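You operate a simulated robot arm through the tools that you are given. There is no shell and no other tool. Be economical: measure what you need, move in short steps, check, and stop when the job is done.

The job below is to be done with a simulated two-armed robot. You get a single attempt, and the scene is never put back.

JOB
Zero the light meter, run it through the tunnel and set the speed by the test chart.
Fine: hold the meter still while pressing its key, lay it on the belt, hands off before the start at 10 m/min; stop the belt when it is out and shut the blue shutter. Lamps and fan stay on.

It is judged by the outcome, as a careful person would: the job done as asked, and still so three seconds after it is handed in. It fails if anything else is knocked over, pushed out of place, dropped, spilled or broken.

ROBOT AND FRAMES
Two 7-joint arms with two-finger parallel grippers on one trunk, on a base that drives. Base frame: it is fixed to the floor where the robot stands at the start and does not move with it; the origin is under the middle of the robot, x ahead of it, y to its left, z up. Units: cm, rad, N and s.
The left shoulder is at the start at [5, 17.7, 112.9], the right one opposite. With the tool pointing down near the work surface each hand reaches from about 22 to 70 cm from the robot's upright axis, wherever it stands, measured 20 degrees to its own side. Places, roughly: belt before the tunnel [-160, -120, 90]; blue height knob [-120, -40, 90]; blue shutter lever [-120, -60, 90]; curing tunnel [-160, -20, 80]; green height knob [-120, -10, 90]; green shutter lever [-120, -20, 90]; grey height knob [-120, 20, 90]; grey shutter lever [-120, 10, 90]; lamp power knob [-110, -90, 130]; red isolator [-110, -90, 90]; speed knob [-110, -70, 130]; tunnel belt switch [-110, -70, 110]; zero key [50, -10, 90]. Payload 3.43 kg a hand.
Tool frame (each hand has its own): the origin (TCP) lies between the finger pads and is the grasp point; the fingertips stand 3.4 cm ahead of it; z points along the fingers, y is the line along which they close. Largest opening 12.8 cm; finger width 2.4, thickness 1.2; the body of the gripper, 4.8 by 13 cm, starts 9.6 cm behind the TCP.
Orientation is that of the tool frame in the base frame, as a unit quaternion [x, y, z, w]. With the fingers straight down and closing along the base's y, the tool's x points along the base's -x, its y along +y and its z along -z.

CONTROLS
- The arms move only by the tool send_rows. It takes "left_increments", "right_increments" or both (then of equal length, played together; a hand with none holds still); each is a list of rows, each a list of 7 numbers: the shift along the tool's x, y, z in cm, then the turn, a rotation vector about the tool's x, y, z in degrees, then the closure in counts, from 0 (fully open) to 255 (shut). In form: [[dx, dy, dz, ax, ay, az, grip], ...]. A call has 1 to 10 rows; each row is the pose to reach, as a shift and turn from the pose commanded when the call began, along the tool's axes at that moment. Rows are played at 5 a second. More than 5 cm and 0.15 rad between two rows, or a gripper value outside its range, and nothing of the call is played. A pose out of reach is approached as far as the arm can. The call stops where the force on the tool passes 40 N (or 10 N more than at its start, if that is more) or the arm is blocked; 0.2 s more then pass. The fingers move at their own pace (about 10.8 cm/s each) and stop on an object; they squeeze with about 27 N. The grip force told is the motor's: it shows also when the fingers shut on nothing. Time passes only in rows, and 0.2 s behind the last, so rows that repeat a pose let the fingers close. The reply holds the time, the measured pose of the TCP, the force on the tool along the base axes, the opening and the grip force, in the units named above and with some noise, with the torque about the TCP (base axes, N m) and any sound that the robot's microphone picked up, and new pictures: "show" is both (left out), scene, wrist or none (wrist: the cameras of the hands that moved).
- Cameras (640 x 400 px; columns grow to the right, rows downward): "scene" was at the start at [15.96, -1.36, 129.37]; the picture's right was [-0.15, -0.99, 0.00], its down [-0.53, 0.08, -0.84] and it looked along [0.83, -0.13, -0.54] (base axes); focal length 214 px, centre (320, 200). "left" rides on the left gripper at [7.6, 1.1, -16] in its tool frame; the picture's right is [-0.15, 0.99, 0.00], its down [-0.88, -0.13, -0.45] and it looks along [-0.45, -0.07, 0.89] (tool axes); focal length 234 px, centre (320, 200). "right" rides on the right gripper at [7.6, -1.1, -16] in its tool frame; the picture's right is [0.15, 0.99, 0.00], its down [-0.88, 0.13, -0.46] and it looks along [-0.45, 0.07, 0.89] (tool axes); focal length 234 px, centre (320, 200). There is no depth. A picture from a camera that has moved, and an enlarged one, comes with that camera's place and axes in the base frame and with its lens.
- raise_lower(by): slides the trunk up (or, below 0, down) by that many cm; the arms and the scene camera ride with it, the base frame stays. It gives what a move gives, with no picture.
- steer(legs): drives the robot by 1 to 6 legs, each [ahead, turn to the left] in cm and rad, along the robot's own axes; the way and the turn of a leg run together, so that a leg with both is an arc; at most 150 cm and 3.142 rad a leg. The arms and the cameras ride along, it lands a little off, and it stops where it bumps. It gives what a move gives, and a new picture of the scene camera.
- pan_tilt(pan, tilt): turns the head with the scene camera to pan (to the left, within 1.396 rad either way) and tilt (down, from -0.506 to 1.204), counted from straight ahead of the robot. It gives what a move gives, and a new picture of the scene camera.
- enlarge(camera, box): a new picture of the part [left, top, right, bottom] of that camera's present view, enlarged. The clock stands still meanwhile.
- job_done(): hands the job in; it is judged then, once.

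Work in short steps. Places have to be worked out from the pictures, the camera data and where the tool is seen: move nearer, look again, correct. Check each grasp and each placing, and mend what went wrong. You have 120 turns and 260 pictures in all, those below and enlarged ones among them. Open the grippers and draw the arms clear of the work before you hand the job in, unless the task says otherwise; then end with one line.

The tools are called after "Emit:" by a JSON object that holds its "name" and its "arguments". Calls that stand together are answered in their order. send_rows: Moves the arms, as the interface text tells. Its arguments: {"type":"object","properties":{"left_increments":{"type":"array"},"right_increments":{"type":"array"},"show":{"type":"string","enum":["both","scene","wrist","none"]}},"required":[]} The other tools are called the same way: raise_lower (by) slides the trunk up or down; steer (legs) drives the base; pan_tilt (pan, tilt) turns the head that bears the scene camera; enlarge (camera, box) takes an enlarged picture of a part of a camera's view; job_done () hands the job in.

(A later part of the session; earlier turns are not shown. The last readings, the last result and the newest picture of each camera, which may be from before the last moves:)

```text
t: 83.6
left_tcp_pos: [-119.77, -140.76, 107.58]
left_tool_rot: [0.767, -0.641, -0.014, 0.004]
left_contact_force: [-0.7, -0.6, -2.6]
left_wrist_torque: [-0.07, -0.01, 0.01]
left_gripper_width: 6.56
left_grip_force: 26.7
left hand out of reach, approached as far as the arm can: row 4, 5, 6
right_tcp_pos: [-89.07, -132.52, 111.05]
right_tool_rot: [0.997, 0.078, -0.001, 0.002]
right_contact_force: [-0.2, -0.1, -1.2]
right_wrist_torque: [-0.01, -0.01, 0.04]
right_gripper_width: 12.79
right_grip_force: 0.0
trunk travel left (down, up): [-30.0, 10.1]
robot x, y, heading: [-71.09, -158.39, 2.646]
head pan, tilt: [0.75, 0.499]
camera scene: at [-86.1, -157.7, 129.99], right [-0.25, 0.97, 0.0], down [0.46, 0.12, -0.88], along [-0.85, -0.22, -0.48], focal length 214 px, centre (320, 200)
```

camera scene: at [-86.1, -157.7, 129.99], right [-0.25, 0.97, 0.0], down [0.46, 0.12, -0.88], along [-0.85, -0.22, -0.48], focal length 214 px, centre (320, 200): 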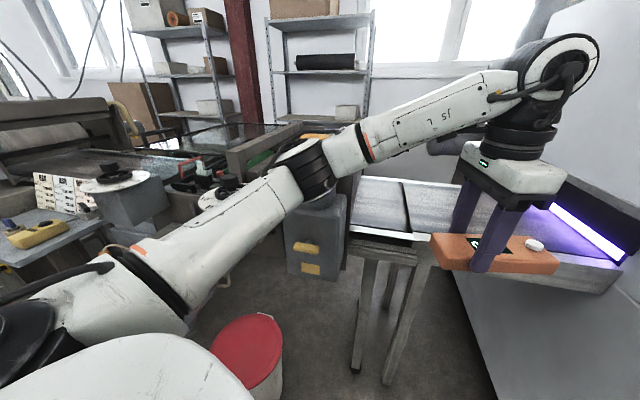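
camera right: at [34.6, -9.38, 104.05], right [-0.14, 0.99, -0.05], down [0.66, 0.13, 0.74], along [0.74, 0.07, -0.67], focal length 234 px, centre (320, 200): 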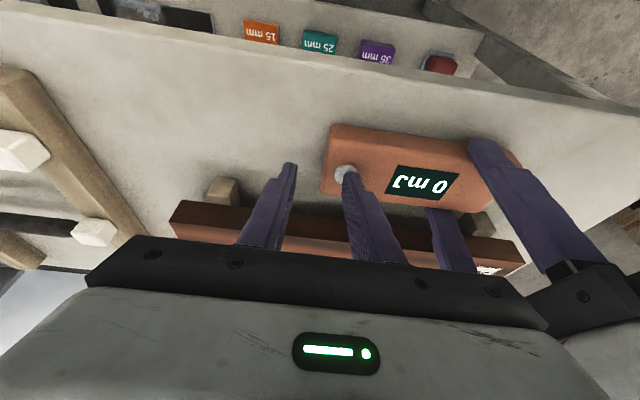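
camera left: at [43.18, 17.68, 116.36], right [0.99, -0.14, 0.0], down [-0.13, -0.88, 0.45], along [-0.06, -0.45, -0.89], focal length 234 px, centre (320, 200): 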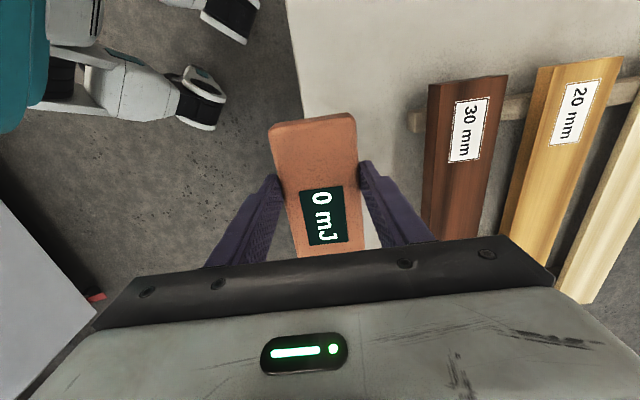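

The along-belt yaw limits reach. Laying the meter crosswise on the 40 cm wide belt is fine and lets the wrist stay natural, so I turn the hand back by 52° and extend.

Emit:
{"name": "send_rows", "arguments": {"left_increments": [[0, 0, 0, 0, 0, -7.5, 160], [0, 0, 0, 0, 0, -15, 160], [0, 0, 0, 0, 0, -22.5, 160], [0, 0, 0, 0, 0, -30, 160], [0, 0, 0, 0, 0, -37.5, 160], [0, 0, 0, 0, 0, -45, 160], [0, 0, 0, 0, 0, -52, 160], [-2.2, 2.8, 1, 0, 0, -52, 160], [-4.4, 5.6, 2, 0, 0, -52, 160], [-4.4, 5.6, 2, 0, 0, -52, 160]], "show": "scene"}}

```text
t: 85.8
left_tcp_pos: [-125.91, -137.43, 105.58]
left_tool_rot: [0.97, -0.242, -0.015, -0.003]
left_contact_force: [0.1, 0.3, -1.6]
left_wrist_torque: [-0.05, -0.09, -0.01]
left_gripper_width: 6.53
left_grip_force: 26.9
right_tcp_pos: [-89.08, -132.69, 110.96]
right_tool_rot: [0.997, 0.078, -0.001, 0.002]
right_contact_force: [0.0, -0.2, -0.4]
right_wrist_torque: [0.0, -0.02, -0.03]
right_gripper_width: 12.8
right_grip_force: 0.0
trunk travel left (down, up): [-30.0, 10.1]
robot x, y, heading: [-70.96, -158.51, 2.649]
head pan, tilt: [0.75, 0.499]
camera scene: at [-86.1, -157.72, 129.99], right [-0.25, 0.97, 0.0], down [0.46, 0.12, -0.88], along [-0.85, -0.22, -0.48], focal length 214 px, centre (320, 200)
```

scene: 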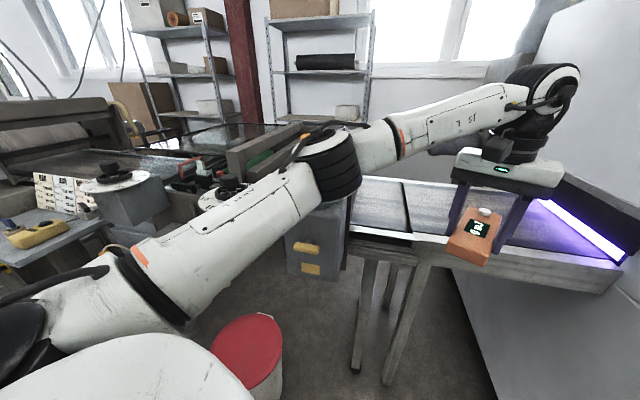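

Better reach now with the key end pointing to the belt. I raise the trunk fully so the elbow can pass above the coater's column, and look at the column top.

Emit:
{"name": "raise_lower", "arguments": {"by": 10}}

Emit:
{"name": "pan_tilt", "arguments": {"pan": 0.75, "tilt": 0.55}}

```text
t: 87.1
left_tcp_pos: [-125.93, -137.45, 115.66]
left_tool_rot: [0.97, -0.243, -0.013, -0.003]
left_contact_force: [-0.1, 0.2, -1.9]
left_wrist_torque: [-0.05, -0.1, -0.02]
left_gripper_width: 6.53
left_grip_force: 27.1
right_tcp_pos: [-89.17, -132.45, 120.95]
right_tool_rot: [0.997, 0.078, 0.0, 0.002]
right_contact_force: [-0.2, -0.4, 0.1]
right_wrist_torque: [0.0, 0.0, 0.01]
right_gripper_width: 12.8
right_grip_force: 0.1
trunk travel left (down, up): [-40.0, 0.1]
robot x, y, heading: [-71.66, -158.84, 2.643]
head pan, tilt: [0.75, 0.499]
```

```text
t: 87.7
left_tcp_pos: [-125.77, -137.55, 115.63]
left_tool_rot: [0.97, -0.242, -0.014, -0.003]
left_contact_force: [-0.1, 0.6, -1.8]
left_wrist_torque: [-0.03, -0.09, -0.01]
left_gripper_width: 6.57
left_grip_force: 27.2
right_tcp_pos: [-89.05, -132.46, 120.88]
right_tool_rot: [0.997, 0.079, -0.001, 0.002]
right_contact_force: [-0.3, 0.3, 0.0]
right_wrist_torque: [-0.01, 0.01, 0.02]
right_gripper_width: 12.84
right_grip_force: 0.0
trunk travel left (down, up): [-40.0, 0.1]
robot x, y, heading: [-71.31, -158.63, 2.652]
head pan, tilt: [0.75, 0.55]
camera scene: at [-85.99, -157.67, 139.53], right [-0.25, 0.97, 0.0], down [0.51, 0.13, -0.85], along [-0.82, -0.22, -0.52], focal length 214 px, centre (320, 200)
```

scene: 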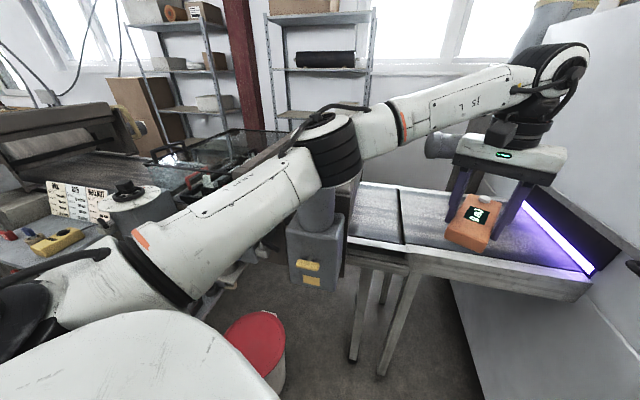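

Elbow should now pass higher and, with a heading of ~2.55, also well beside the column. I turn slightly right, drive 13 cm and recheck.

Emit:
{"name": "steer", "arguments": {"legs": [[0, -0.095], [13, 0]]}}

```text
t: 89.5
left_tcp_pos: [-134.5, -125.31, 115.48]
left_tool_rot: [0.958, -0.286, -0.014, -0.003]
left_contact_force: [-1.2, 0.5, -0.8]
left_wrist_torque: [-0.03, -0.11, 0.01]
left_gripper_width: 6.53
left_grip_force: 27.7
right_tcp_pos: [-97.37, -123.86, 120.93]
right_tool_rot: [0.999, 0.033, 0.0, 0.002]
right_contact_force: [-1.0, 1.3, -0.4]
right_wrist_torque: [0.01, -0.06, -0.03]
right_gripper_width: 12.79
right_grip_force: 0.1
trunk travel left (down, up): [-40.0, 0.1]
robot x, y, heading: [-81.84, -151.75, 2.557]
head pan, tilt: [0.75, 0.55]
camera scene: at [-96.63, -149.15, 139.52], right [-0.16, 0.99, 0.0], down [0.52, 0.09, -0.85], along [-0.84, -0.14, -0.52], focal length 214 px, centre (320, 200)
```

scene: 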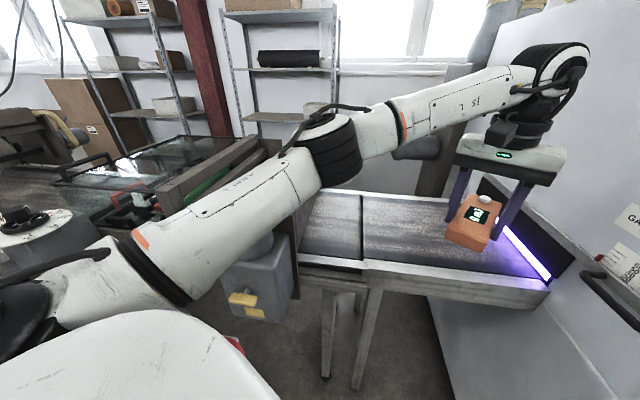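

Clear. I shift the hand 10 cm to the left, then drive 11 cm more.

Emit:
{"name": "send_rows", "arguments": {"left_increments": [[0, 3.3, 0, 0, 0, 0, 160], [0, 6.6, 0, 0, 0, 0, 160], [0, 10, 0, 0, 0, 0, 160]], "show": "none"}}

Emit:
{"name": "steer", "arguments": {"legs": [[11, 0]]}}

```text
t: 90.3
left_tcp_pos: [-139.8, -133.81, 115.86]
left_tool_rot: [0.958, -0.287, -0.013, -0.004]
left_contact_force: [-0.4, -0.1, -2.2]
left_wrist_torque: [-0.02, -0.08, 0.02]
left_gripper_width: 6.52
left_grip_force: 27.5
right_tcp_pos: [-97.43, -123.94, 120.89]
right_tool_rot: [0.999, 0.032, -0.002, 0.001]
right_contact_force: [0.3, -0.1, 0.6]
right_wrist_torque: [0.0, -0.03, 0.0]
right_gripper_width: 12.79
right_grip_force: 0.0
trunk travel left (down, up): [-40.0, 0.1]
robot x, y, heading: [-81.78, -151.38, 2.552]
head pan, tilt: [0.75, 0.55]
```

```text
t: 91.5
left_tcp_pos: [-149.09, -127.5, 115.6]
left_tool_rot: [0.959, -0.284, -0.014, -0.004]
left_contact_force: [-0.1, 0.1, -3.0]
left_wrist_torque: [-0.07, -0.14, 0.0]
left_gripper_width: 6.54
left_grip_force: 26.8
right_tcp_pos: [-106.65, -117.88, 120.92]
right_tool_rot: [0.999, 0.033, -0.002, 0.002]
right_contact_force: [-0.4, 0.2, -0.7]
right_wrist_torque: [0.01, -0.03, 0.0]
right_gripper_width: 12.8
right_grip_force: 0.0
trunk travel left (down, up): [-40.0, 0.1]
robot x, y, heading: [-91.14, -145.51, 2.558]
head pan, tilt: [0.75, 0.55]
camera scene: at [-105.89, -143.07, 139.52], right [-0.17, 0.99, 0.0], down [0.52, 0.09, -0.85], along [-0.84, -0.14, -0.52], focal length 214 px, centre (320, 200)
```

scene: 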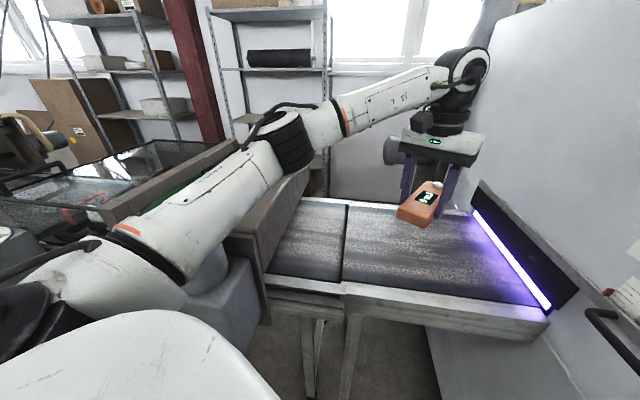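

The hand is above the tunnel belt. I turn the meter square across the belt, move over x≈-155, y≈-131 and descend to ~7 cm above the belt.

Emit:
{"name": "send_rows", "arguments": {"left_increments": [[-0.5, 1, 2.5, 0, 0, -6, 160], [-1, 2, 5, 0, 0, -12, 160], [-1.5, 3, 7.5, 0, 0, -18, 160], [-2, 4, 10, 0, 0, -24, 160], [-2.5, 5, 12.5, 0, 0, -30, 160], [-3.1, 6.2, 15, 0, 0, -33, 160], [-3.1, 6.2, 15, 0, 0, -33, 160]]}}

```text
t: 93.1
left_tcp_pos: [-155.33, -131.03, 100.71]
left_tool_rot: [1.0, -0.001, -0.012, -0.008]
left_contact_force: [-1.2, 0.0, -2.5]
left_wrist_torque: [-0.01, -0.05, -0.02]
left_gripper_width: 6.55
left_grip_force: 27.5
right_tcp_pos: [-106.59, -117.83, 120.8]
right_tool_rot: [0.999, 0.033, -0.001, 0.002]
right_contact_force: [0.3, -0.1, 0.8]
right_wrist_torque: [0.0, -0.01, -0.01]
right_gripper_width: 12.78
right_grip_force: 0.1
trunk travel left (down, up): [-40.0, 0.1]
robot x, y, heading: [-91.36, -145.38, 2.56]
head pan, tilt: [0.75, 0.55]
camera scene: at [-105.79, -143.12, 139.54], right [-0.17, 0.99, 0.0], down [0.52, 0.09, -0.85], along [-0.84, -0.14, -0.52], focal length 214 px, centre (320, 200)
camera left: at [-147.43, -132.46, 116.4], right [-0.15, -0.99, -0.01], down [-0.87, 0.12, 0.48], along [-0.47, 0.08, -0.88], focal length 234 px, centre (320, 200)
```

scene: 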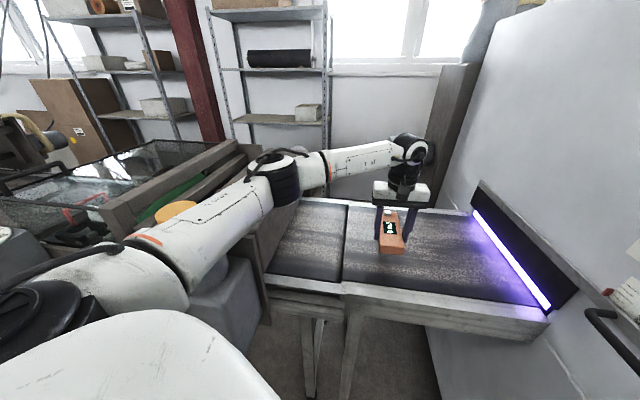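
left: 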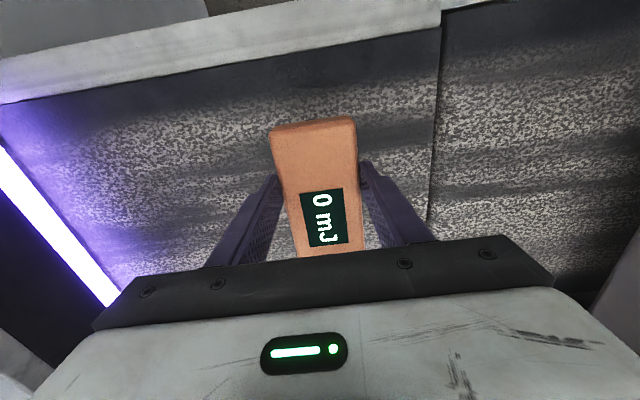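

Well above the tunnel belt and off the seam. Before laying it down I check the gate gap and the gauge.

Emit:
{"name": "pan_tilt", "arguments": {"pan": 0.0, "tilt": 0.5}}

Emit:
{"name": "enlarge", "arguments": {"camera": "scene", "box": [200, 120, 440, 300]}}

```text
t: 94.2
left_tcp_pos: [-155.36, -131.07, 100.83]
left_tool_rot: [1.0, -0.001, -0.013, -0.008]
left_contact_force: [0.6, 0.0, -2.7]
left_wrist_torque: [0.04, -0.09, -0.03]
left_gripper_width: 6.53
left_grip_force: 26.8
right_tcp_pos: [-106.64, -117.83, 120.96]
right_tool_rot: [0.999, 0.034, -0.001, 0.002]
right_contact_force: [-0.5, 0.7, -0.2]
right_wrist_torque: [0.04, 0.01, 0.01]
right_gripper_width: 12.79
right_grip_force: 0.1
trunk travel left (down, up): [-40.0, 0.1]
robot x, y, heading: [-91.35, -145.41, 2.562]
head pan, tilt: [0.0, 0.499]
camera scene: at [-104.56, -136.62, 139.99], right [0.55, 0.84, 0.0], down [0.4, -0.26, -0.88], along [-0.73, 0.48, -0.48], focal length 214 px, centre (320, 200)
```

scene: 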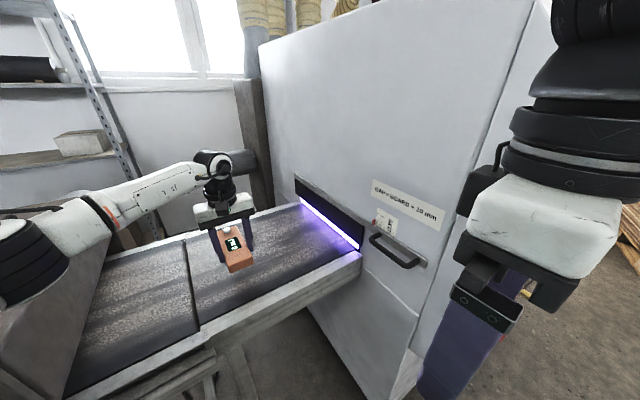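

```text
2.22 times, centred on (320, 210) of scene
camera zoom: at [-104.56, -136.62, 139.99], right [0.55, 0.84, 0.0], down [0.4, -0.26, -0.88], along [-0.73, 0.48, -0.48], focal length 477 px, centre (320, 178)
```

zoom: 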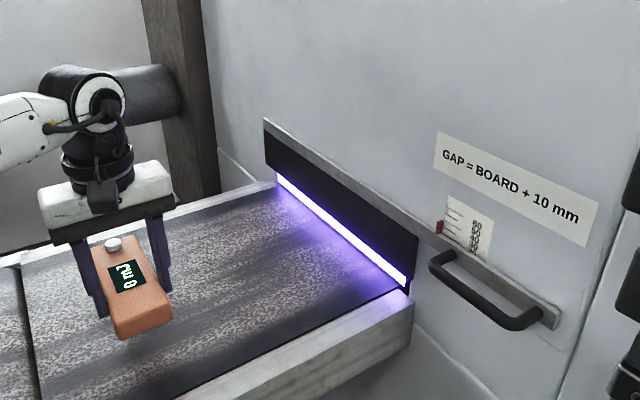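

Emit:
{"name": "enlarge", "arguments": {"camera": "scene", "box": [345, 180, 415, 275]}}

Emit:
{"name": "enlarge", "arguments": {"camera": "scene", "box": [290, 170, 375, 260]}}

```text
4.21 times, centred on (380, 228) of scene
camera zoom: at [-104.56, -136.62, 139.99], right [0.55, 0.84, 0.0], down [0.4, -0.26, -0.88], along [-0.73, 0.48, -0.48], focal length 903 px, centre (67, 84)
```

zoom: 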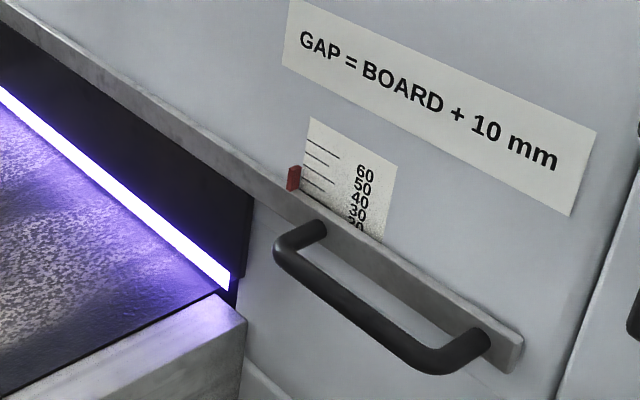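

```text
4.44 times, centred on (332, 215) of scene
camera zoom: at [-104.56, -136.62, 139.99], right [0.55, 0.84, 0.0], down [0.4, -0.26, -0.88], along [-0.73, 0.48, -0.48], focal length 953 px, centre (264, 133)
```

zoom: 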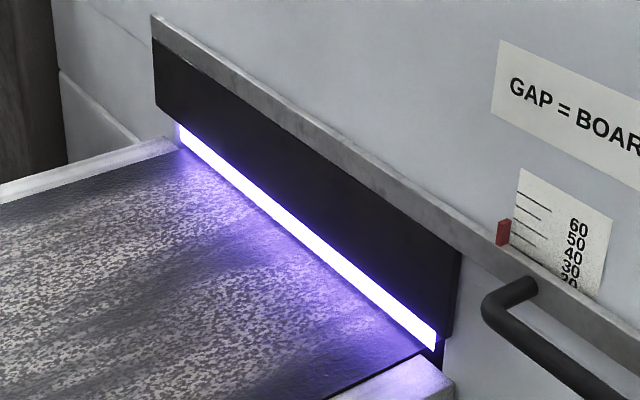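

Emit:
{"name": "enlarge", "arguments": {"camera": "scene", "box": [370, 204, 394, 238]}}

```text
11.76 times, centred on (382, 221) of scene
camera zoom: at [-104.56, -136.62, 139.99], right [0.55, 0.84, 0.0], down [0.4, -0.26, -0.88], along [-0.73, 0.48, -0.48], focal length 2523 px, centre (-409, -47)
```

zoom: 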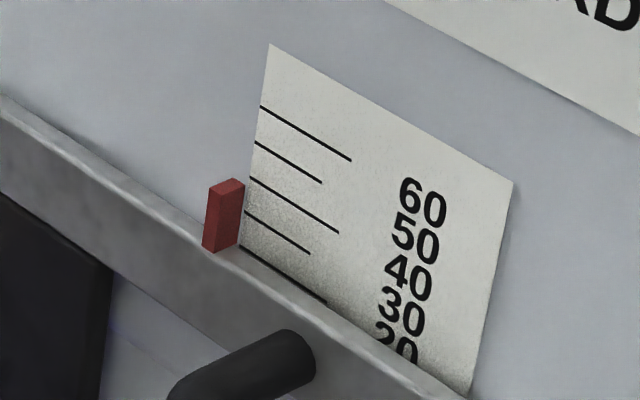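

The gauge seems to read roughly 30 mm while the meter is about 40 mm with its key; I'll verify this once the hands are free. First I lay the meter down on the belt.

Emit:
{"name": "send_rows", "arguments": {"left_increments": [[0, 0, 3, 0, 0, 0, 160], [0, 0, 6, 0, 0, 0, 160], [0, 0, 7, 0, 0, 0, 160], [0, 0, 7.5, 0, 0, 0, 160]], "show": "wrist"}}

Emit:
{"name": "enlarge", "arguments": {"camera": "scene", "box": [170, 160, 330, 300]}}

```text
t: 95.2
left_tcp_pos: [-155.63, -130.92, 93.73]
left_tool_rot: [1.0, -0.001, -0.015, -0.009]
left_contact_force: [-1.2, -5.8, 26.1]
left_wrist_torque: [-0.94, 0.1, -0.08]
left_gripper_width: 6.59
left_grip_force: 27.3
right_tcp_pos: [-106.37, -117.92, 121.04]
right_tool_rot: [0.999, 0.034, -0.001, 0.001]
right_contact_force: [0.6, 0.1, 0.7]
right_wrist_torque: [0.02, -0.04, 0.0]
right_gripper_width: 12.81
right_grip_force: 0.0
trunk travel left (down, up): [-40.0, 0.1]
robot x, y, heading: [-91.07, -145.7, 2.557]
head pan, tilt: [0.0, 0.499]
camera left: at [-147.55, -132.43, 109.3], right [-0.15, -0.99, -0.01], down [-0.87, 0.12, 0.49], along [-0.48, 0.08, -0.87], focal length 234 px, centre (320, 200)
```

left: 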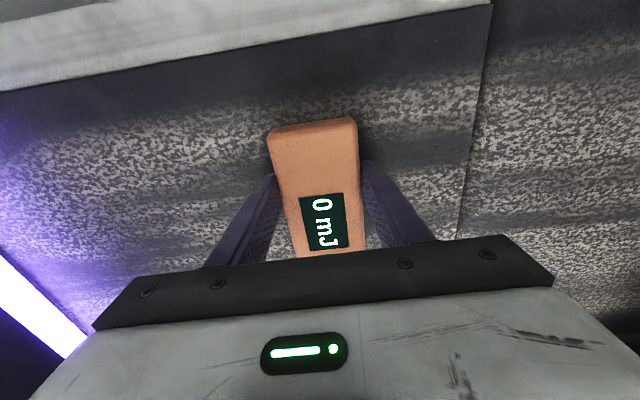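

```text
2.86 times, centred on (250, 230) of scene
camera zoom: at [-104.26, -136.74, 140.07], right [0.55, 0.83, 0.0], down [0.4, -0.26, -0.88], along [-0.73, 0.48, -0.48], focal length 613 px, centre (520, 114)
```

zoom: 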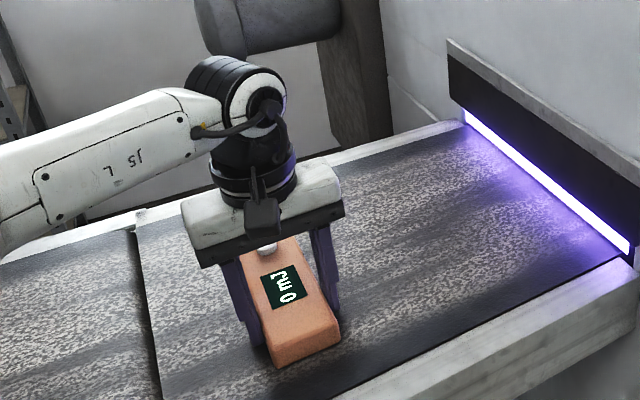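

Contact with the belt (26 N) at TCP 93.7. I ease up a touch, open slightly, and lift straight off.

Emit:
{"name": "send_rows", "arguments": {"left_increments": [[0, 0, -0.4, 0, 0, 0, 160], [0, 0, -0.4, 0, 0, 0, 115], [0, 0, -0.4, 0, 0, 0, 90], [0, 0, -0.4, 0, 0, 0, 80], [0, 0, -2.4, 0, 0, 0, 80], [0, 0, -5, 0, 0, 0, 70], [0, 0, -9, 0, 0, 0, 70]], "show": "both"}}

```text
t: 96.8
left_tcp_pos: [-155.29, -131.17, 102.39]
left_tool_rot: [1.0, -0.001, -0.013, -0.008]
left_contact_force: [0.3, -0.2, -0.2]
left_wrist_torque: [-0.01, 0.06, -0.01]
left_gripper_width: 9.28
left_grip_force: 0.0
right_tcp_pos: [-106.57, -117.72, 120.84]
right_tool_rot: [0.999, 0.033, 0.0, 0.001]
right_contact_force: [0.9, -0.6, -0.3]
right_wrist_torque: [0.03, 0.05, 0.01]
right_gripper_width: 12.79
right_grip_force: 0.1
trunk travel left (down, up): [-40.0, 0.1]
robot x, y, heading: [-91.08, -145.71, 2.557]
head pan, tilt: [0.0, 0.499]
camera scene: at [-104.47, -136.62, 140.0], right [0.55, 0.83, 0.0], down [0.4, -0.26, -0.88], along [-0.73, 0.48, -0.48], focal length 214 px, centre (320, 200)
camera left: at [-147.28, -132.47, 117.97], right [-0.15, -0.99, -0.01], down [-0.87, 0.13, 0.48], along [-0.47, 0.08, -0.88], focal length 234 px, centre (320, 200)
```

scene: 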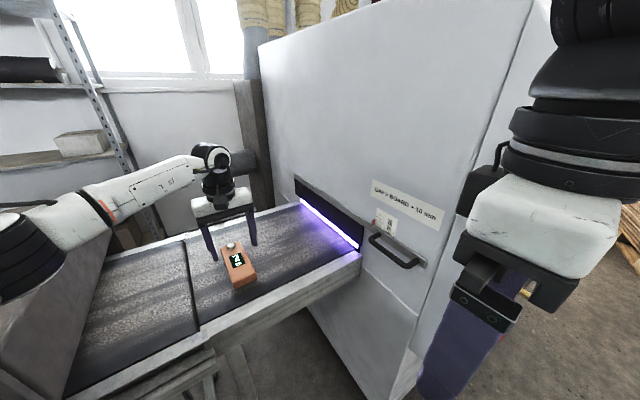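
left: 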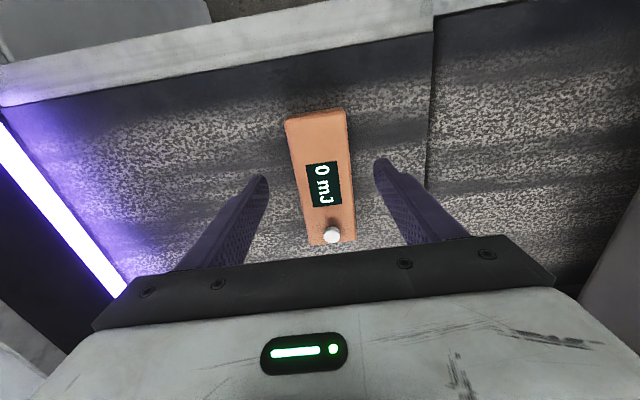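

Meter is released, flat on the belt, 0 mJ. I raise and draw back the left hand, then back the robot out along the way it came.

Emit:
{"name": "send_rows", "arguments": {"left_increments": [[0, 0, -4, 0, 0, 0, 70], [1, -0.5, -8, 0, 0, 0, 40], [3, -1.5, -12, 0, 0, 0, 0], [6, -3, -13, 0, 0, 6, 0], [9, -3.5, -13.5, 0, 0, 12, 0], [12, -3.5, -14, 0, 0, 18, 0]], "show": "none"}}

Emit:
{"name": "steer", "arguments": {"legs": [[-26, 0]]}}

```text
t: 98.2
left_tcp_pos: [-142.91, -127.87, 116.01]
left_tool_rot: [0.987, -0.157, -0.014, -0.006]
left_contact_force: [-0.1, 0.5, 0.5]
left_wrist_torque: [0.01, 0.01, 0.01]
left_gripper_width: 12.81
left_grip_force: 0.0
right_tcp_pos: [-106.62, -117.86, 120.9]
right_tool_rot: [0.999, 0.033, -0.002, 0.001]
right_contact_force: [-0.4, -1.0, -0.6]
right_wrist_torque: [0.02, -0.01, -0.01]
right_gripper_width: 12.79
right_grip_force: 0.0
trunk travel left (down, up): [-40.0, 0.1]
robot x, y, heading: [-91.41, -145.72, 2.56]
head pan, tilt: [0.0, 0.499]
```

```text
t: 100.1
left_tcp_pos: [-121.24, -142.02, 116.15]
left_tool_rot: [0.987, -0.159, -0.013, -0.006]
left_contact_force: [0.1, -0.6, 0.2]
left_wrist_torque: [0.01, -0.01, -0.01]
left_gripper_width: 12.8
left_grip_force: 0.0
right_tcp_pos: [-84.76, -132.17, 121.02]
right_tool_rot: [1.0, 0.031, -0.001, 0.002]
right_contact_force: [-0.1, -0.1, 0.2]
right_wrist_torque: [0.01, 0.0, 0.0]
right_gripper_width: 12.81
right_grip_force: 0.1
trunk travel left (down, up): [-40.0, 0.1]
robot x, y, heading: [-69.56, -159.78, 2.554]
head pan, tilt: [0.0, 0.499]
camera scene: at [-82.81, -150.94, 140.0], right [0.55, 0.83, 0.0], down [0.4, -0.26, -0.88], along [-0.73, 0.49, -0.48], focal length 214 px, centre (320, 200)
```

scene: 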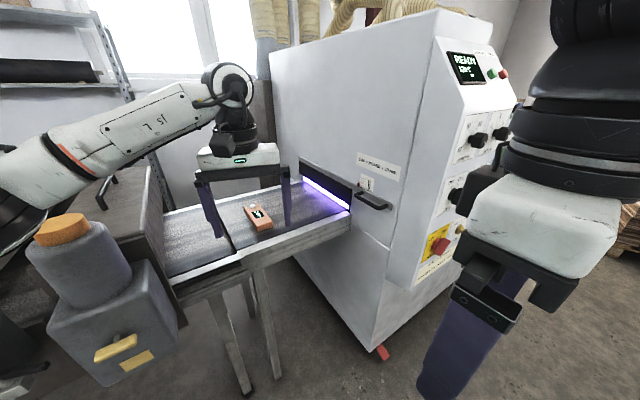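

I back off further to have room, then lower the trunk to view the gate gap and gauge nearly level.

Emit:
{"name": "steer", "arguments": {"legs": [[-28, 0]]}}

Emit:
{"name": "raise_lower", "arguments": {"by": -36}}

Emit:
{"name": "pan_tilt", "arguments": {"pan": 0.0, "tilt": 0.1}}

```text
t: 102.0
left_tcp_pos: [-98.18, -157.54, 115.99]
left_tool_rot: [0.988, -0.156, -0.014, -0.006]
left_contact_force: [1.3, 0.2, -0.9]
left_wrist_torque: [0.02, -0.01, 0.0]
left_gripper_width: 12.82
left_grip_force: 0.0
right_tcp_pos: [-61.77, -147.53, 120.95]
right_tool_rot: [0.999, 0.034, -0.001, 0.002]
right_contact_force: [-0.4, -0.1, -0.6]
right_wrist_torque: [0.0, 0.03, 0.01]
right_gripper_width: 12.79
right_grip_force: 0.0
trunk travel left (down, up): [-40.0, 0.1]
robot x, y, heading: [-46.15, -175.12, 2.556]
head pan, tilt: [0.0, 0.499]
camera scene: at [-59.71, -166.28, 140.0], right [0.55, 0.84, 0.0], down [0.4, -0.26, -0.88], along [-0.73, 0.48, -0.48], focal length 214 px, centre (320, 200)
```

scene: 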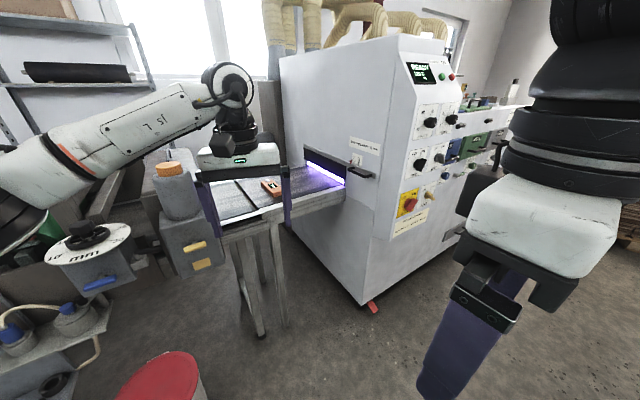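

```text
t: 105.5
left_tcp_pos: [-98.31, -157.58, 80.0]
left_tool_rot: [0.988, -0.156, -0.013, -0.006]
left_contact_force: [0.8, -0.5, 0.2]
left_wrist_torque: [0.0, 0.02, -0.02]
left_gripper_width: 12.8
left_grip_force: 0.0
right_tcp_pos: [-61.9, -147.51, 84.95]
right_tool_rot: [0.999, 0.034, -0.001, 0.002]
right_contact_force: [0.5, 0.1, -0.3]
right_wrist_torque: [0.01, -0.02, 0.0]
right_gripper_width: 12.8
right_grip_force: 0.0
trunk travel left (down, up): [-4.0, 36.1]
robot x, y, heading: [-46.55, -175.19, 2.559]
head pan, tilt: [0.0, 0.499]
```

```text
t: 106.4
left_tcp_pos: [-98.28, -157.49, 80.07]
left_tool_rot: [0.988, -0.157, -0.014, -0.006]
left_contact_force: [-0.4, -0.4, 0.3]
left_wrist_torque: [0.0, 0.02, 0.04]
left_gripper_width: 12.81
left_grip_force: 0.0
right_tcp_pos: [-61.84, -147.44, 84.91]
right_tool_rot: [0.999, 0.034, -0.001, 0.002]
right_contact_force: [0.4, -0.4, 0.8]
right_wrist_torque: [0.0, 0.0, 0.01]
right_gripper_width: 12.79
right_grip_force: 0.0
trunk travel left (down, up): [-4.0, 36.1]
robot x, y, heading: [-46.15, -174.88, 2.559]
head pan, tilt: [0.0, 0.099]
camera scene: at [-59.86, -166.18, 107.69], right [0.55, 0.84, 0.0], down [0.08, -0.05, -0.99], along [-0.83, 0.55, -0.1], focal length 214 px, centre (320, 200)
```

scene: 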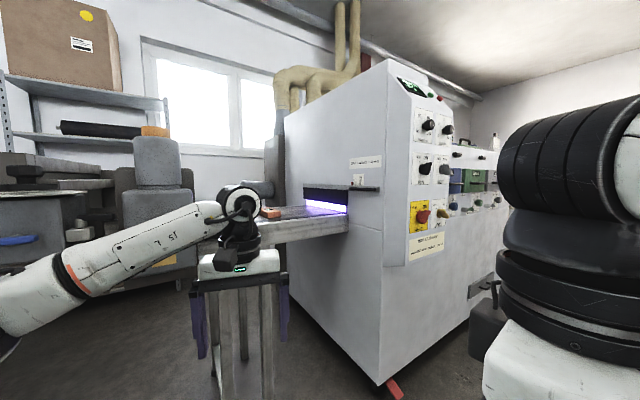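

Good level view. I enlarge the gate, gauge and the meter.

Emit:
{"name": "enlarge", "arguments": {"camera": "scene", "box": [340, 170, 390, 200]}}

Emit:
{"name": "enlarge", "arguments": {"camera": "scene", "box": [240, 170, 370, 240]}}

Emit:
{"name": "enlarge", "arguments": {"camera": "scene", "box": [390, 70, 510, 270]}}

```text
12.80 times, centred on (365, 185) of scene
camera zoom: at [-59.86, -166.18, 107.69], right [0.55, 0.84, 0.0], down [0.08, -0.05, -0.99], along [-0.83, 0.55, -0.1], focal length 2745 px, centre (-256, 392)
```

zoom: 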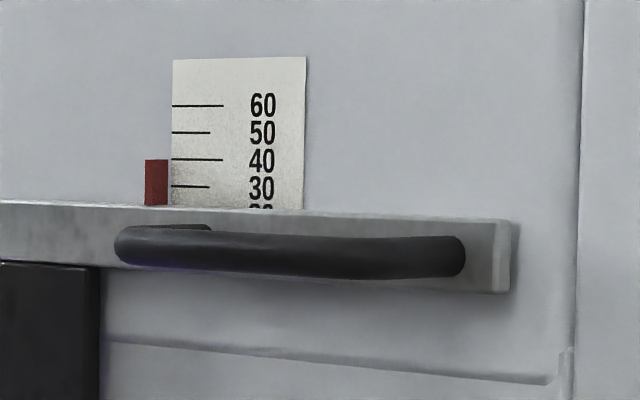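

```text
4.92 times, centred on (305, 205) of scene
camera zoom: at [-59.86, -166.18, 107.69], right [0.55, 0.84, 0.0], down [0.08, -0.05, -0.99], along [-0.83, 0.55, -0.1], focal length 1056 px, centre (394, 175)
```

zoom: 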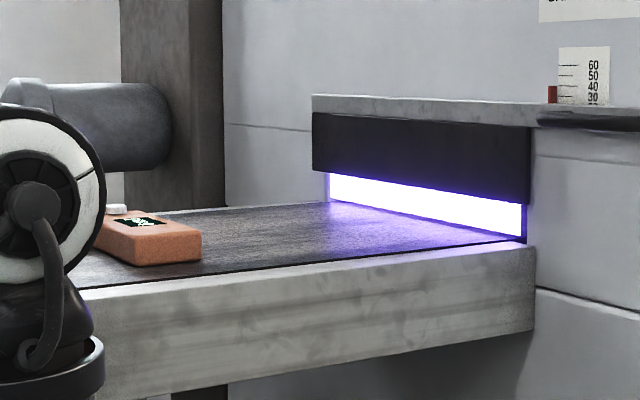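

```text
2.00 times, centred on (450, 170) of scene
camera zoom: at [-59.86, -166.18, 107.69], right [0.55, 0.84, 0.0], down [0.08, -0.05, -0.99], along [-0.83, 0.55, -0.1], focal length 429 px, centre (60, 260)
```

zoom: 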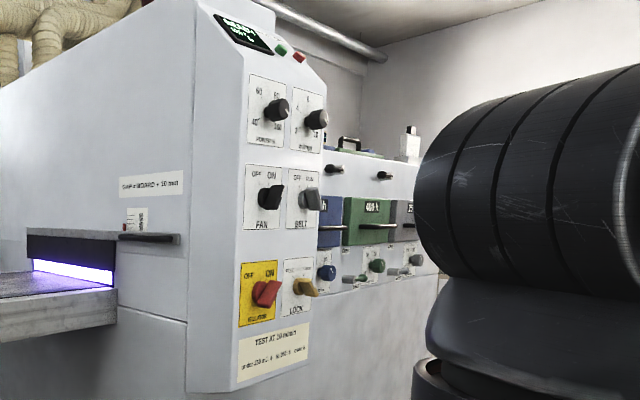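

Emit:
{"name": "enlarge", "arguments": {"camera": "scene", "box": [300, 195, 352, 225]}}

Emit:
{"name": "enlarge", "arguments": {"camera": "scene", "box": [250, 200, 302, 230]}}

```text
12.31 times, centred on (326, 210) of scene
camera zoom: at [-59.86, -166.18, 107.69], right [0.55, 0.84, 0.0], down [0.08, -0.05, -0.99], along [-0.83, 0.55, -0.1], focal length 2640 px, centre (246, 77)
```

zoom: 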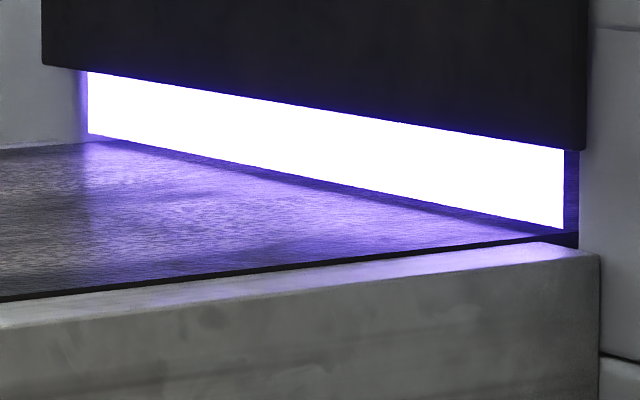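

```text
12.31 times, centred on (276, 215) of scene
camera zoom: at [-59.86, -166.18, 107.69], right [0.55, 0.84, 0.0], down [0.08, -0.05, -0.99], along [-0.83, 0.55, -0.1], focal length 2640 px, centre (862, 15)
```

zoom: 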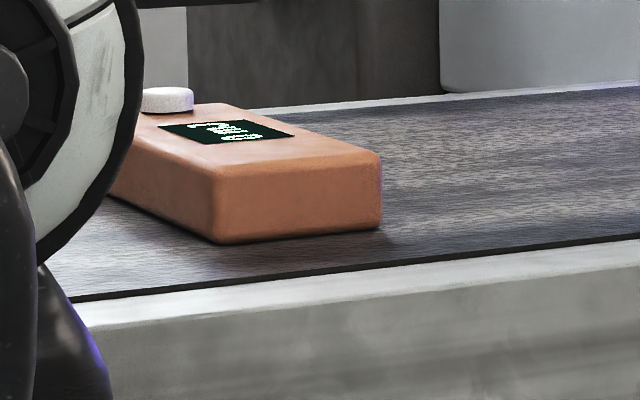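

Level view: gauge pointer top is at 40, gap ~3.9 cm, and meter is ~3.3–3.6 cm tall with key, so it passes. I retract the left hand, raise the trunk, and drive to face the panel.

Emit:
{"name": "send_rows", "arguments": {"left_increments": [[4, 1.05, 0, 0, 0, 0, 0], [8, 2.1, 0, 0, 0, 0, 0], [12, 3.1, 0, 0, 0, 0, 0], [15.4, 4.2, 0, 0, 0, 0, 0]], "show": "none"}}

Emit:
{"name": "raise_lower", "arguments": {"by": 26}}

Emit:
{"name": "steer", "arguments": {"legs": [[0, -0.95], [92, 0], [0, 1.53]]}}

Emit:
{"name": "pan_tilt", "arguments": {"pan": 0.0, "tilt": 0.25}}

```text
t: 107.4
left_tcp_pos: [-84.84, -166.59, 79.45]
left_tool_rot: [0.988, -0.156, -0.014, -0.006]
left_contact_force: [0.2, 0.0, 0.4]
left_wrist_torque: [-0.01, 0.0, 0.0]
left_gripper_width: 12.79
left_grip_force: 0.0
right_tcp_pos: [-61.9, -147.46, 84.89]
right_tool_rot: [0.999, 0.034, -0.001, 0.003]
right_contact_force: [-0.3, -0.5, 0.0]
right_wrist_torque: [0.0, -0.01, 0.01]
right_gripper_width: 12.81
right_grip_force: 0.1
trunk travel left (down, up): [-4.0, 36.1]
robot x, y, heading: [-46.23, -174.87, 2.558]
head pan, tilt: [0.0, 0.099]
```

```text
t: 110.1
left_tcp_pos: [-84.85, -166.58, 105.47]
left_tool_rot: [0.988, -0.157, -0.013, -0.005]
left_contact_force: [-0.6, -0.3, 0.6]
left_wrist_torque: [0.0, 0.01, -0.01]
left_gripper_width: 12.8
left_grip_force: 0.1
right_tcp_pos: [-61.92, -147.41, 110.96]
right_tool_rot: [0.999, 0.034, -0.001, 0.002]
right_contact_force: [-0.1, 0.2, -0.4]
right_wrist_torque: [0.02, 0.0, 0.0]
right_gripper_width: 12.81
right_grip_force: 0.0
trunk travel left (down, up): [-30.0, 10.1]
robot x, y, heading: [-46.52, -174.95, 2.561]
head pan, tilt: [0.0, 0.099]
```

```text
t: 118.8
left_tcp_pos: [-79.45, -56.43, 105.63]
left_tool_rot: [0.908, -0.419, -0.015, -0.01]
left_contact_force: [-0.7, 0.6, -0.4]
left_wrist_torque: [0.02, 0.0, -0.03]
left_gripper_width: 12.82
left_grip_force: 0.1
right_tcp_pos: [-50.91, -51.31, 110.96]
right_tool_rot: [0.975, -0.222, -0.003, 0.001]
right_contact_force: [0.5, -0.3, 0.6]
right_wrist_torque: [0.03, -0.01, -0.02]
right_gripper_width: 12.81
right_grip_force: 0.1
trunk travel left (down, up): [-30.0, 10.1]
robot x, y, heading: [-51.43, -82.92, 2.038]
head pan, tilt: [0.0, 0.099]
stopped in leg 3: the robot was blocked; the commanded pose is now the measured one
camera scene: at [-58.32, -68.44, 133.7], right [0.89, 0.45, 0.0], down [0.04, -0.09, -1.0], along [-0.45, 0.89, -0.1], focal length 214 px, centre (320, 200)
```

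scene: 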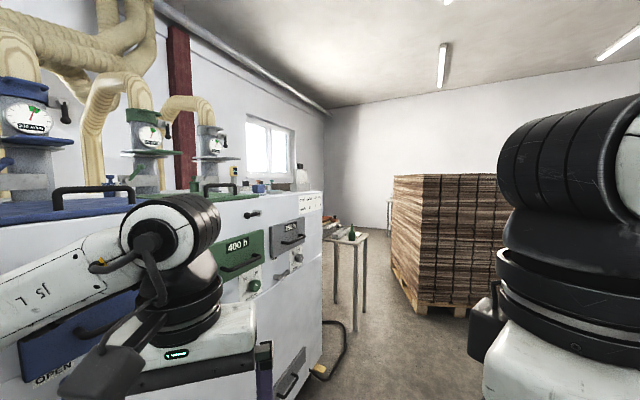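

```text
t: 119.5
left_tcp_pos: [-79.47, -56.41, 105.56]
left_tool_rot: [0.908, -0.418, -0.016, -0.009]
left_contact_force: [-1.0, 0.0, -0.1]
left_wrist_torque: [-0.01, 0.01, 0.03]
left_gripper_width: 12.81
left_grip_force: 0.0
right_tcp_pos: [-50.99, -51.31, 111.08]
right_tool_rot: [0.975, -0.221, -0.002, 0.001]
right_contact_force: [-0.1, -0.3, 0.2]
right_wrist_torque: [-0.03, 0.03, -0.02]
right_gripper_width: 12.8
right_grip_force: 0.1
trunk travel left (down, up): [-30.0, 10.1]
robot x, y, heading: [-51.07, -83.07, 2.04]
head pan, tilt: [0.0, 0.25]
camera scene: at [-58.37, -68.27, 132.31], right [0.89, 0.45, 0.0], down [0.11, -0.22, -0.97], along [-0.44, 0.86, -0.25], focal length 214 px, centre (320, 200)
```

scene: 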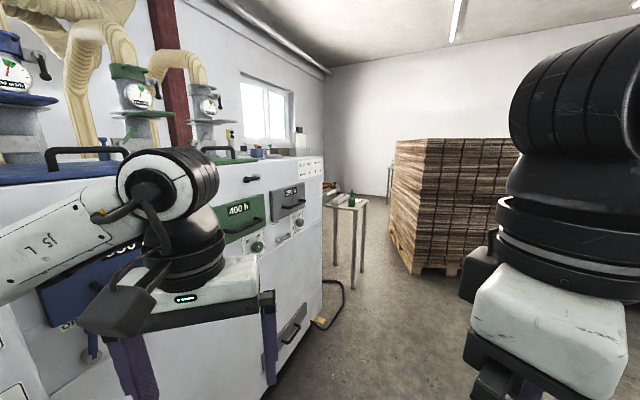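

The left elbow met the panel while turning. I turn back right, move away to +x, and then face the panel from farther off.

Emit:
{"name": "steer", "arguments": {"legs": [[0, -0.47], [0, -0.6], [28, 0]]}}

Emit:
{"name": "pan_tilt", "arguments": {"pan": 1.39, "tilt": 0.3}}

```text
t: 124.5
left_tcp_pos: [-25.88, -21.95, 105.59]
left_tool_rot: [-0.569, 0.822, 0.008, 0.015]
left_contact_force: [-0.6, -0.1, 0.0]
left_wrist_torque: [0.0, 0.0, 0.01]
left_gripper_width: 12.79
left_grip_force: 0.0
right_tcp_pos: [-7.7, -44.56, 110.9]
right_tool_rot: [0.726, -0.688, -0.002, -0.001]
right_contact_force: [0.8, -0.7, -0.2]
right_wrist_torque: [-0.04, 0.04, -0.02]
right_gripper_width: 12.81
right_grip_force: 0.0
trunk travel left (down, up): [-30.0, 10.1]
robot x, y, heading: [-35.02, -59.44, 0.975]
head pan, tilt: [0.0, 0.25]
camera scene: at [-26.07, -46.07, 132.29], right [0.83, -0.56, 0.0], down [-0.14, -0.2, -0.97], along [0.55, 0.8, -0.25], focal length 214 px, centre (320, 200)
```

scene: 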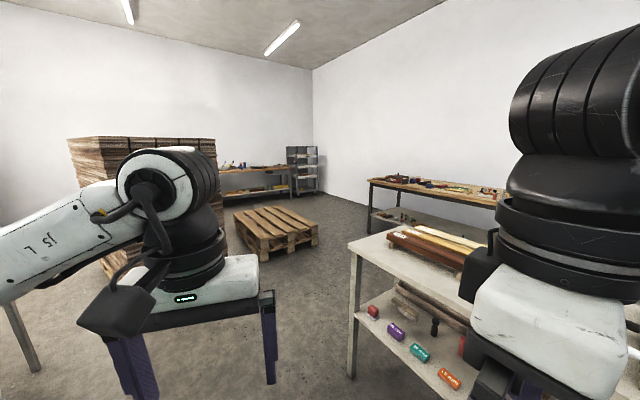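

```text
t: 126.0
left_tcp_pos: [-25.84, -22.03, 105.65]
left_tool_rot: [-0.569, 0.822, 0.007, 0.016]
left_contact_force: [-0.4, -0.3, -0.4]
left_wrist_torque: [0.02, -0.02, 0.02]
left_gripper_width: 12.82
left_grip_force: 0.1
right_tcp_pos: [-7.59, -44.61, 110.99]
right_tool_rot: [0.726, -0.688, -0.002, 0.0]
right_contact_force: [0.8, -0.2, -0.2]
right_wrist_torque: [0.0, -0.01, 0.02]
right_gripper_width: 12.81
right_grip_force: 0.0
trunk travel left (down, up): [-30.0, 10.1]
robot x, y, heading: [-35.42, -59.47, 0.97]
head pan, tilt: [1.389, 0.3]
camera scene: at [-38.0, -47.27, 131.83], right [0.7, 0.71, 0.0], down [0.21, -0.21, -0.96], along [-0.68, 0.67, -0.3], focal length 214 px, centre (320, 200)
```

scene: 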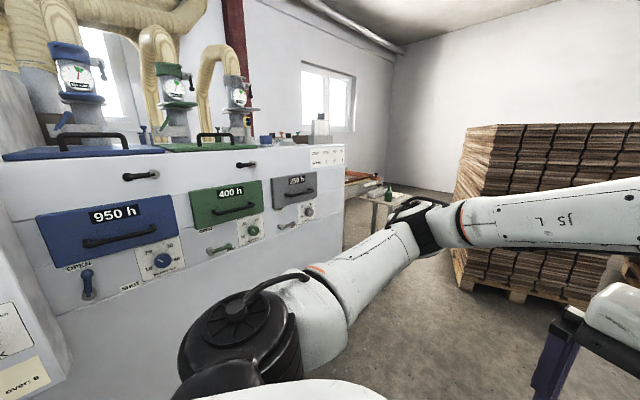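

Enough room here (panel at x≈-105). I turn left to face the panel and look.

Emit:
{"name": "steer", "arguments": {"legs": [[0, 2.17]]}}

Emit:
{"name": "pan_tilt", "arguments": {"pan": 0.15, "tilt": 0.25}}

```text
t: 131.6
left_tcp_pos: [-72.14, -72.49, 105.53]
left_tool_rot: [0.993, 0.113, -0.018, -0.002]
left_contact_force: [-0.4, 0.0, -0.6]
left_wrist_torque: [-0.02, -0.01, -0.02]
left_gripper_width: 12.78
left_grip_force: 0.1
right_tcp_pos: [-63.3, -44.94, 110.93]
right_tool_rot: [0.949, 0.315, -0.001, 0.001]
right_contact_force: [-1.4, 0.4, 0.3]
right_wrist_torque: [-0.02, -0.03, -0.01]
right_gripper_width: 12.79
right_grip_force: 0.1
trunk travel left (down, up): [-30.0, 10.1]
robot x, y, heading: [-35.57, -59.53, 3.125]
head pan, tilt: [1.389, 0.3]
camera scene: at [-44.09, -68.71, 131.83], right [-0.98, 0.19, 0.0], down [0.06, 0.29, -0.96], along [-0.18, -0.94, -0.3], focal length 214 px, centre (320, 200)
```

scene: 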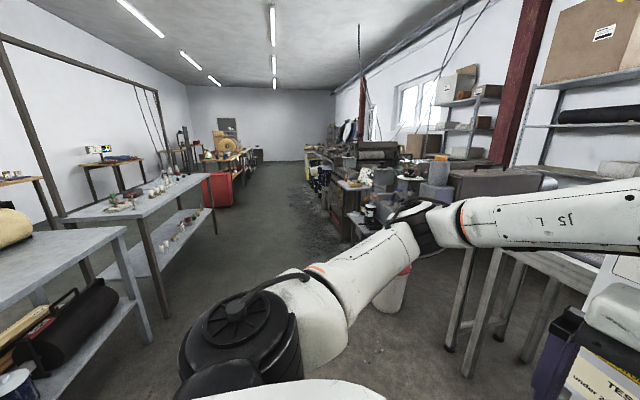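

```text
t: 133.0
left_tcp_pos: [-72.01, -72.43, 105.53]
left_tool_rot: [0.993, 0.113, -0.017, 0.0]
left_contact_force: [-0.5, -0.3, 0.4]
left_wrist_torque: [0.0, 0.01, 0.04]
left_gripper_width: 12.8
left_grip_force: 0.0
right_tcp_pos: [-63.42, -44.72, 110.95]
right_tool_rot: [0.949, 0.316, -0.001, 0.001]
right_contact_force: [0.4, 0.1, -0.1]
right_wrist_torque: [-0.02, -0.04, -0.01]
right_gripper_width: 12.79
right_grip_force: 0.1
trunk travel left (down, up): [-30.0, 10.1]
robot x, y, heading: [-35.69, -59.79, 3.134]
head pan, tilt: [0.15, 0.25]
camera scene: at [-51.55, -60.84, 132.3], right [-0.14, 0.99, 0.0], down [0.24, 0.03, -0.97], along [-0.96, -0.13, -0.25], focal length 214 px, centre (320, 200)
```

scene: 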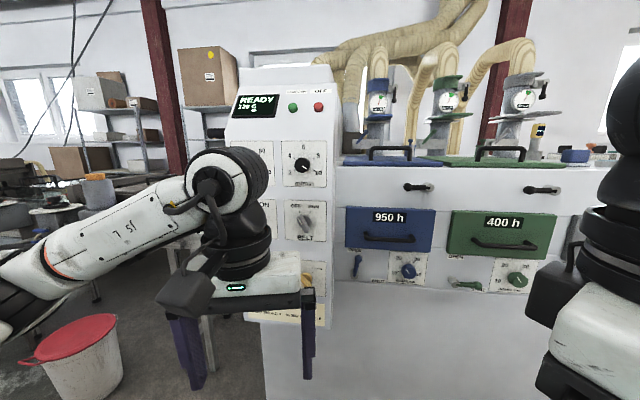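

Panel OK (READY, 120 C). I zoom on panel knobs, shutters and gauges.

Emit:
{"name": "enlarge", "arguments": {"camera": "scene", "box": [225, 80, 345, 270]}}

Emit:
{"name": "enlarge", "arguments": {"camera": "scene", "box": [335, 190, 575, 310]}}

```text
2.11 times, centred on (285, 175) of scene
camera zoom: at [-51.55, -60.84, 132.3], right [-0.14, 0.99, 0.0], down [0.24, 0.03, -0.97], along [-0.96, -0.13, -0.25], focal length 452 px, centre (394, 253)
```

zoom: 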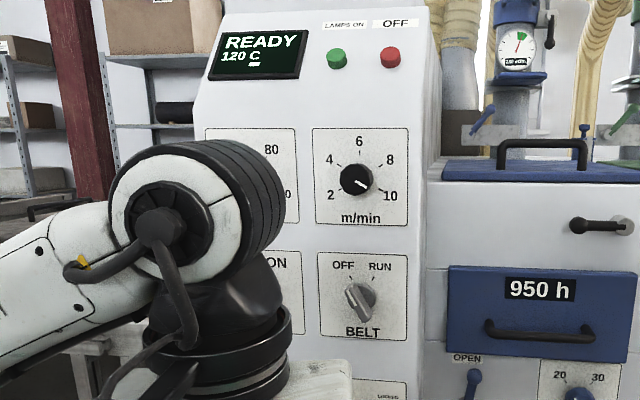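

```text
2.67 times, centred on (455, 250) of scene
camera zoom: at [-51.55, -60.84, 132.3], right [-0.14, 0.99, 0.0], down [0.24, 0.03, -0.97], along [-0.96, -0.13, -0.25], focal length 572 px, centre (-40, 67)
```

zoom: 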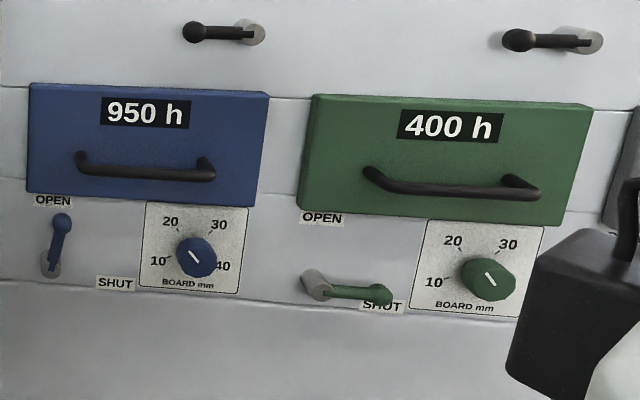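

Emit:
{"name": "enlarge", "arguments": {"camera": "scene", "box": [385, 250, 435, 285]}}

Emit:
{"name": "enlarge", "arguments": {"camera": "scene", "box": [490, 260, 540, 295]}}

Emit:
{"name": "enlarge", "arguments": {"camera": "scene", "box": [280, 140, 330, 190]}}

```text
11.43 times, centred on (410, 268) of scene
camera zoom: at [-51.55, -60.84, 132.3], right [-0.14, 0.99, 0.0], down [0.24, 0.03, -0.97], along [-0.96, -0.13, -0.25], focal length 2451 px, centre (-709, -571)
```

zoom: 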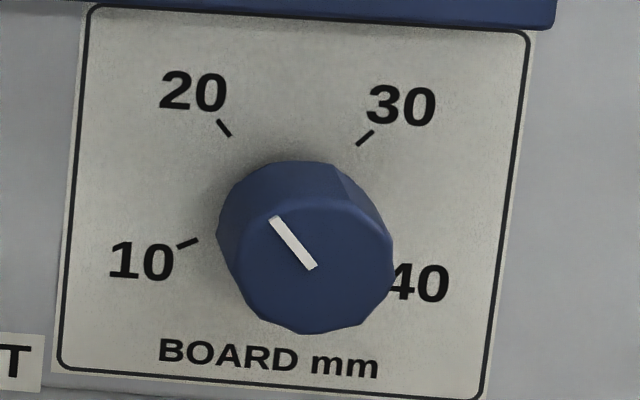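

```text
11.43 times, centred on (515, 278) of scene
camera zoom: at [-51.55, -60.84, 132.3], right [-0.14, 0.99, 0.0], down [0.24, 0.03, -0.97], along [-0.96, -0.13, -0.25], focal length 2451 px, centre (-1909, -686)
```

zoom: 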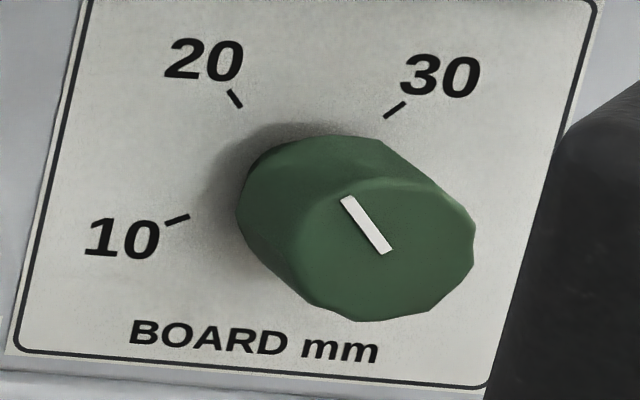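

```text
8.00 times, centred on (305, 165) of scene
camera zoom: at [-51.55, -60.84, 132.3], right [-0.14, 0.99, 0.0], down [0.24, 0.03, -0.97], along [-0.96, -0.13, -0.25], focal length 1716 px, centre (440, 480)
```

zoom: 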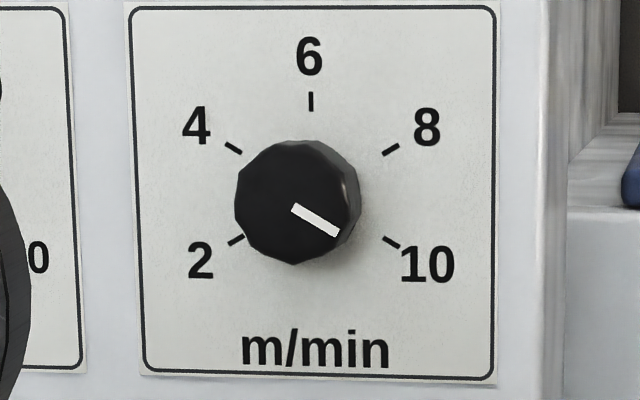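

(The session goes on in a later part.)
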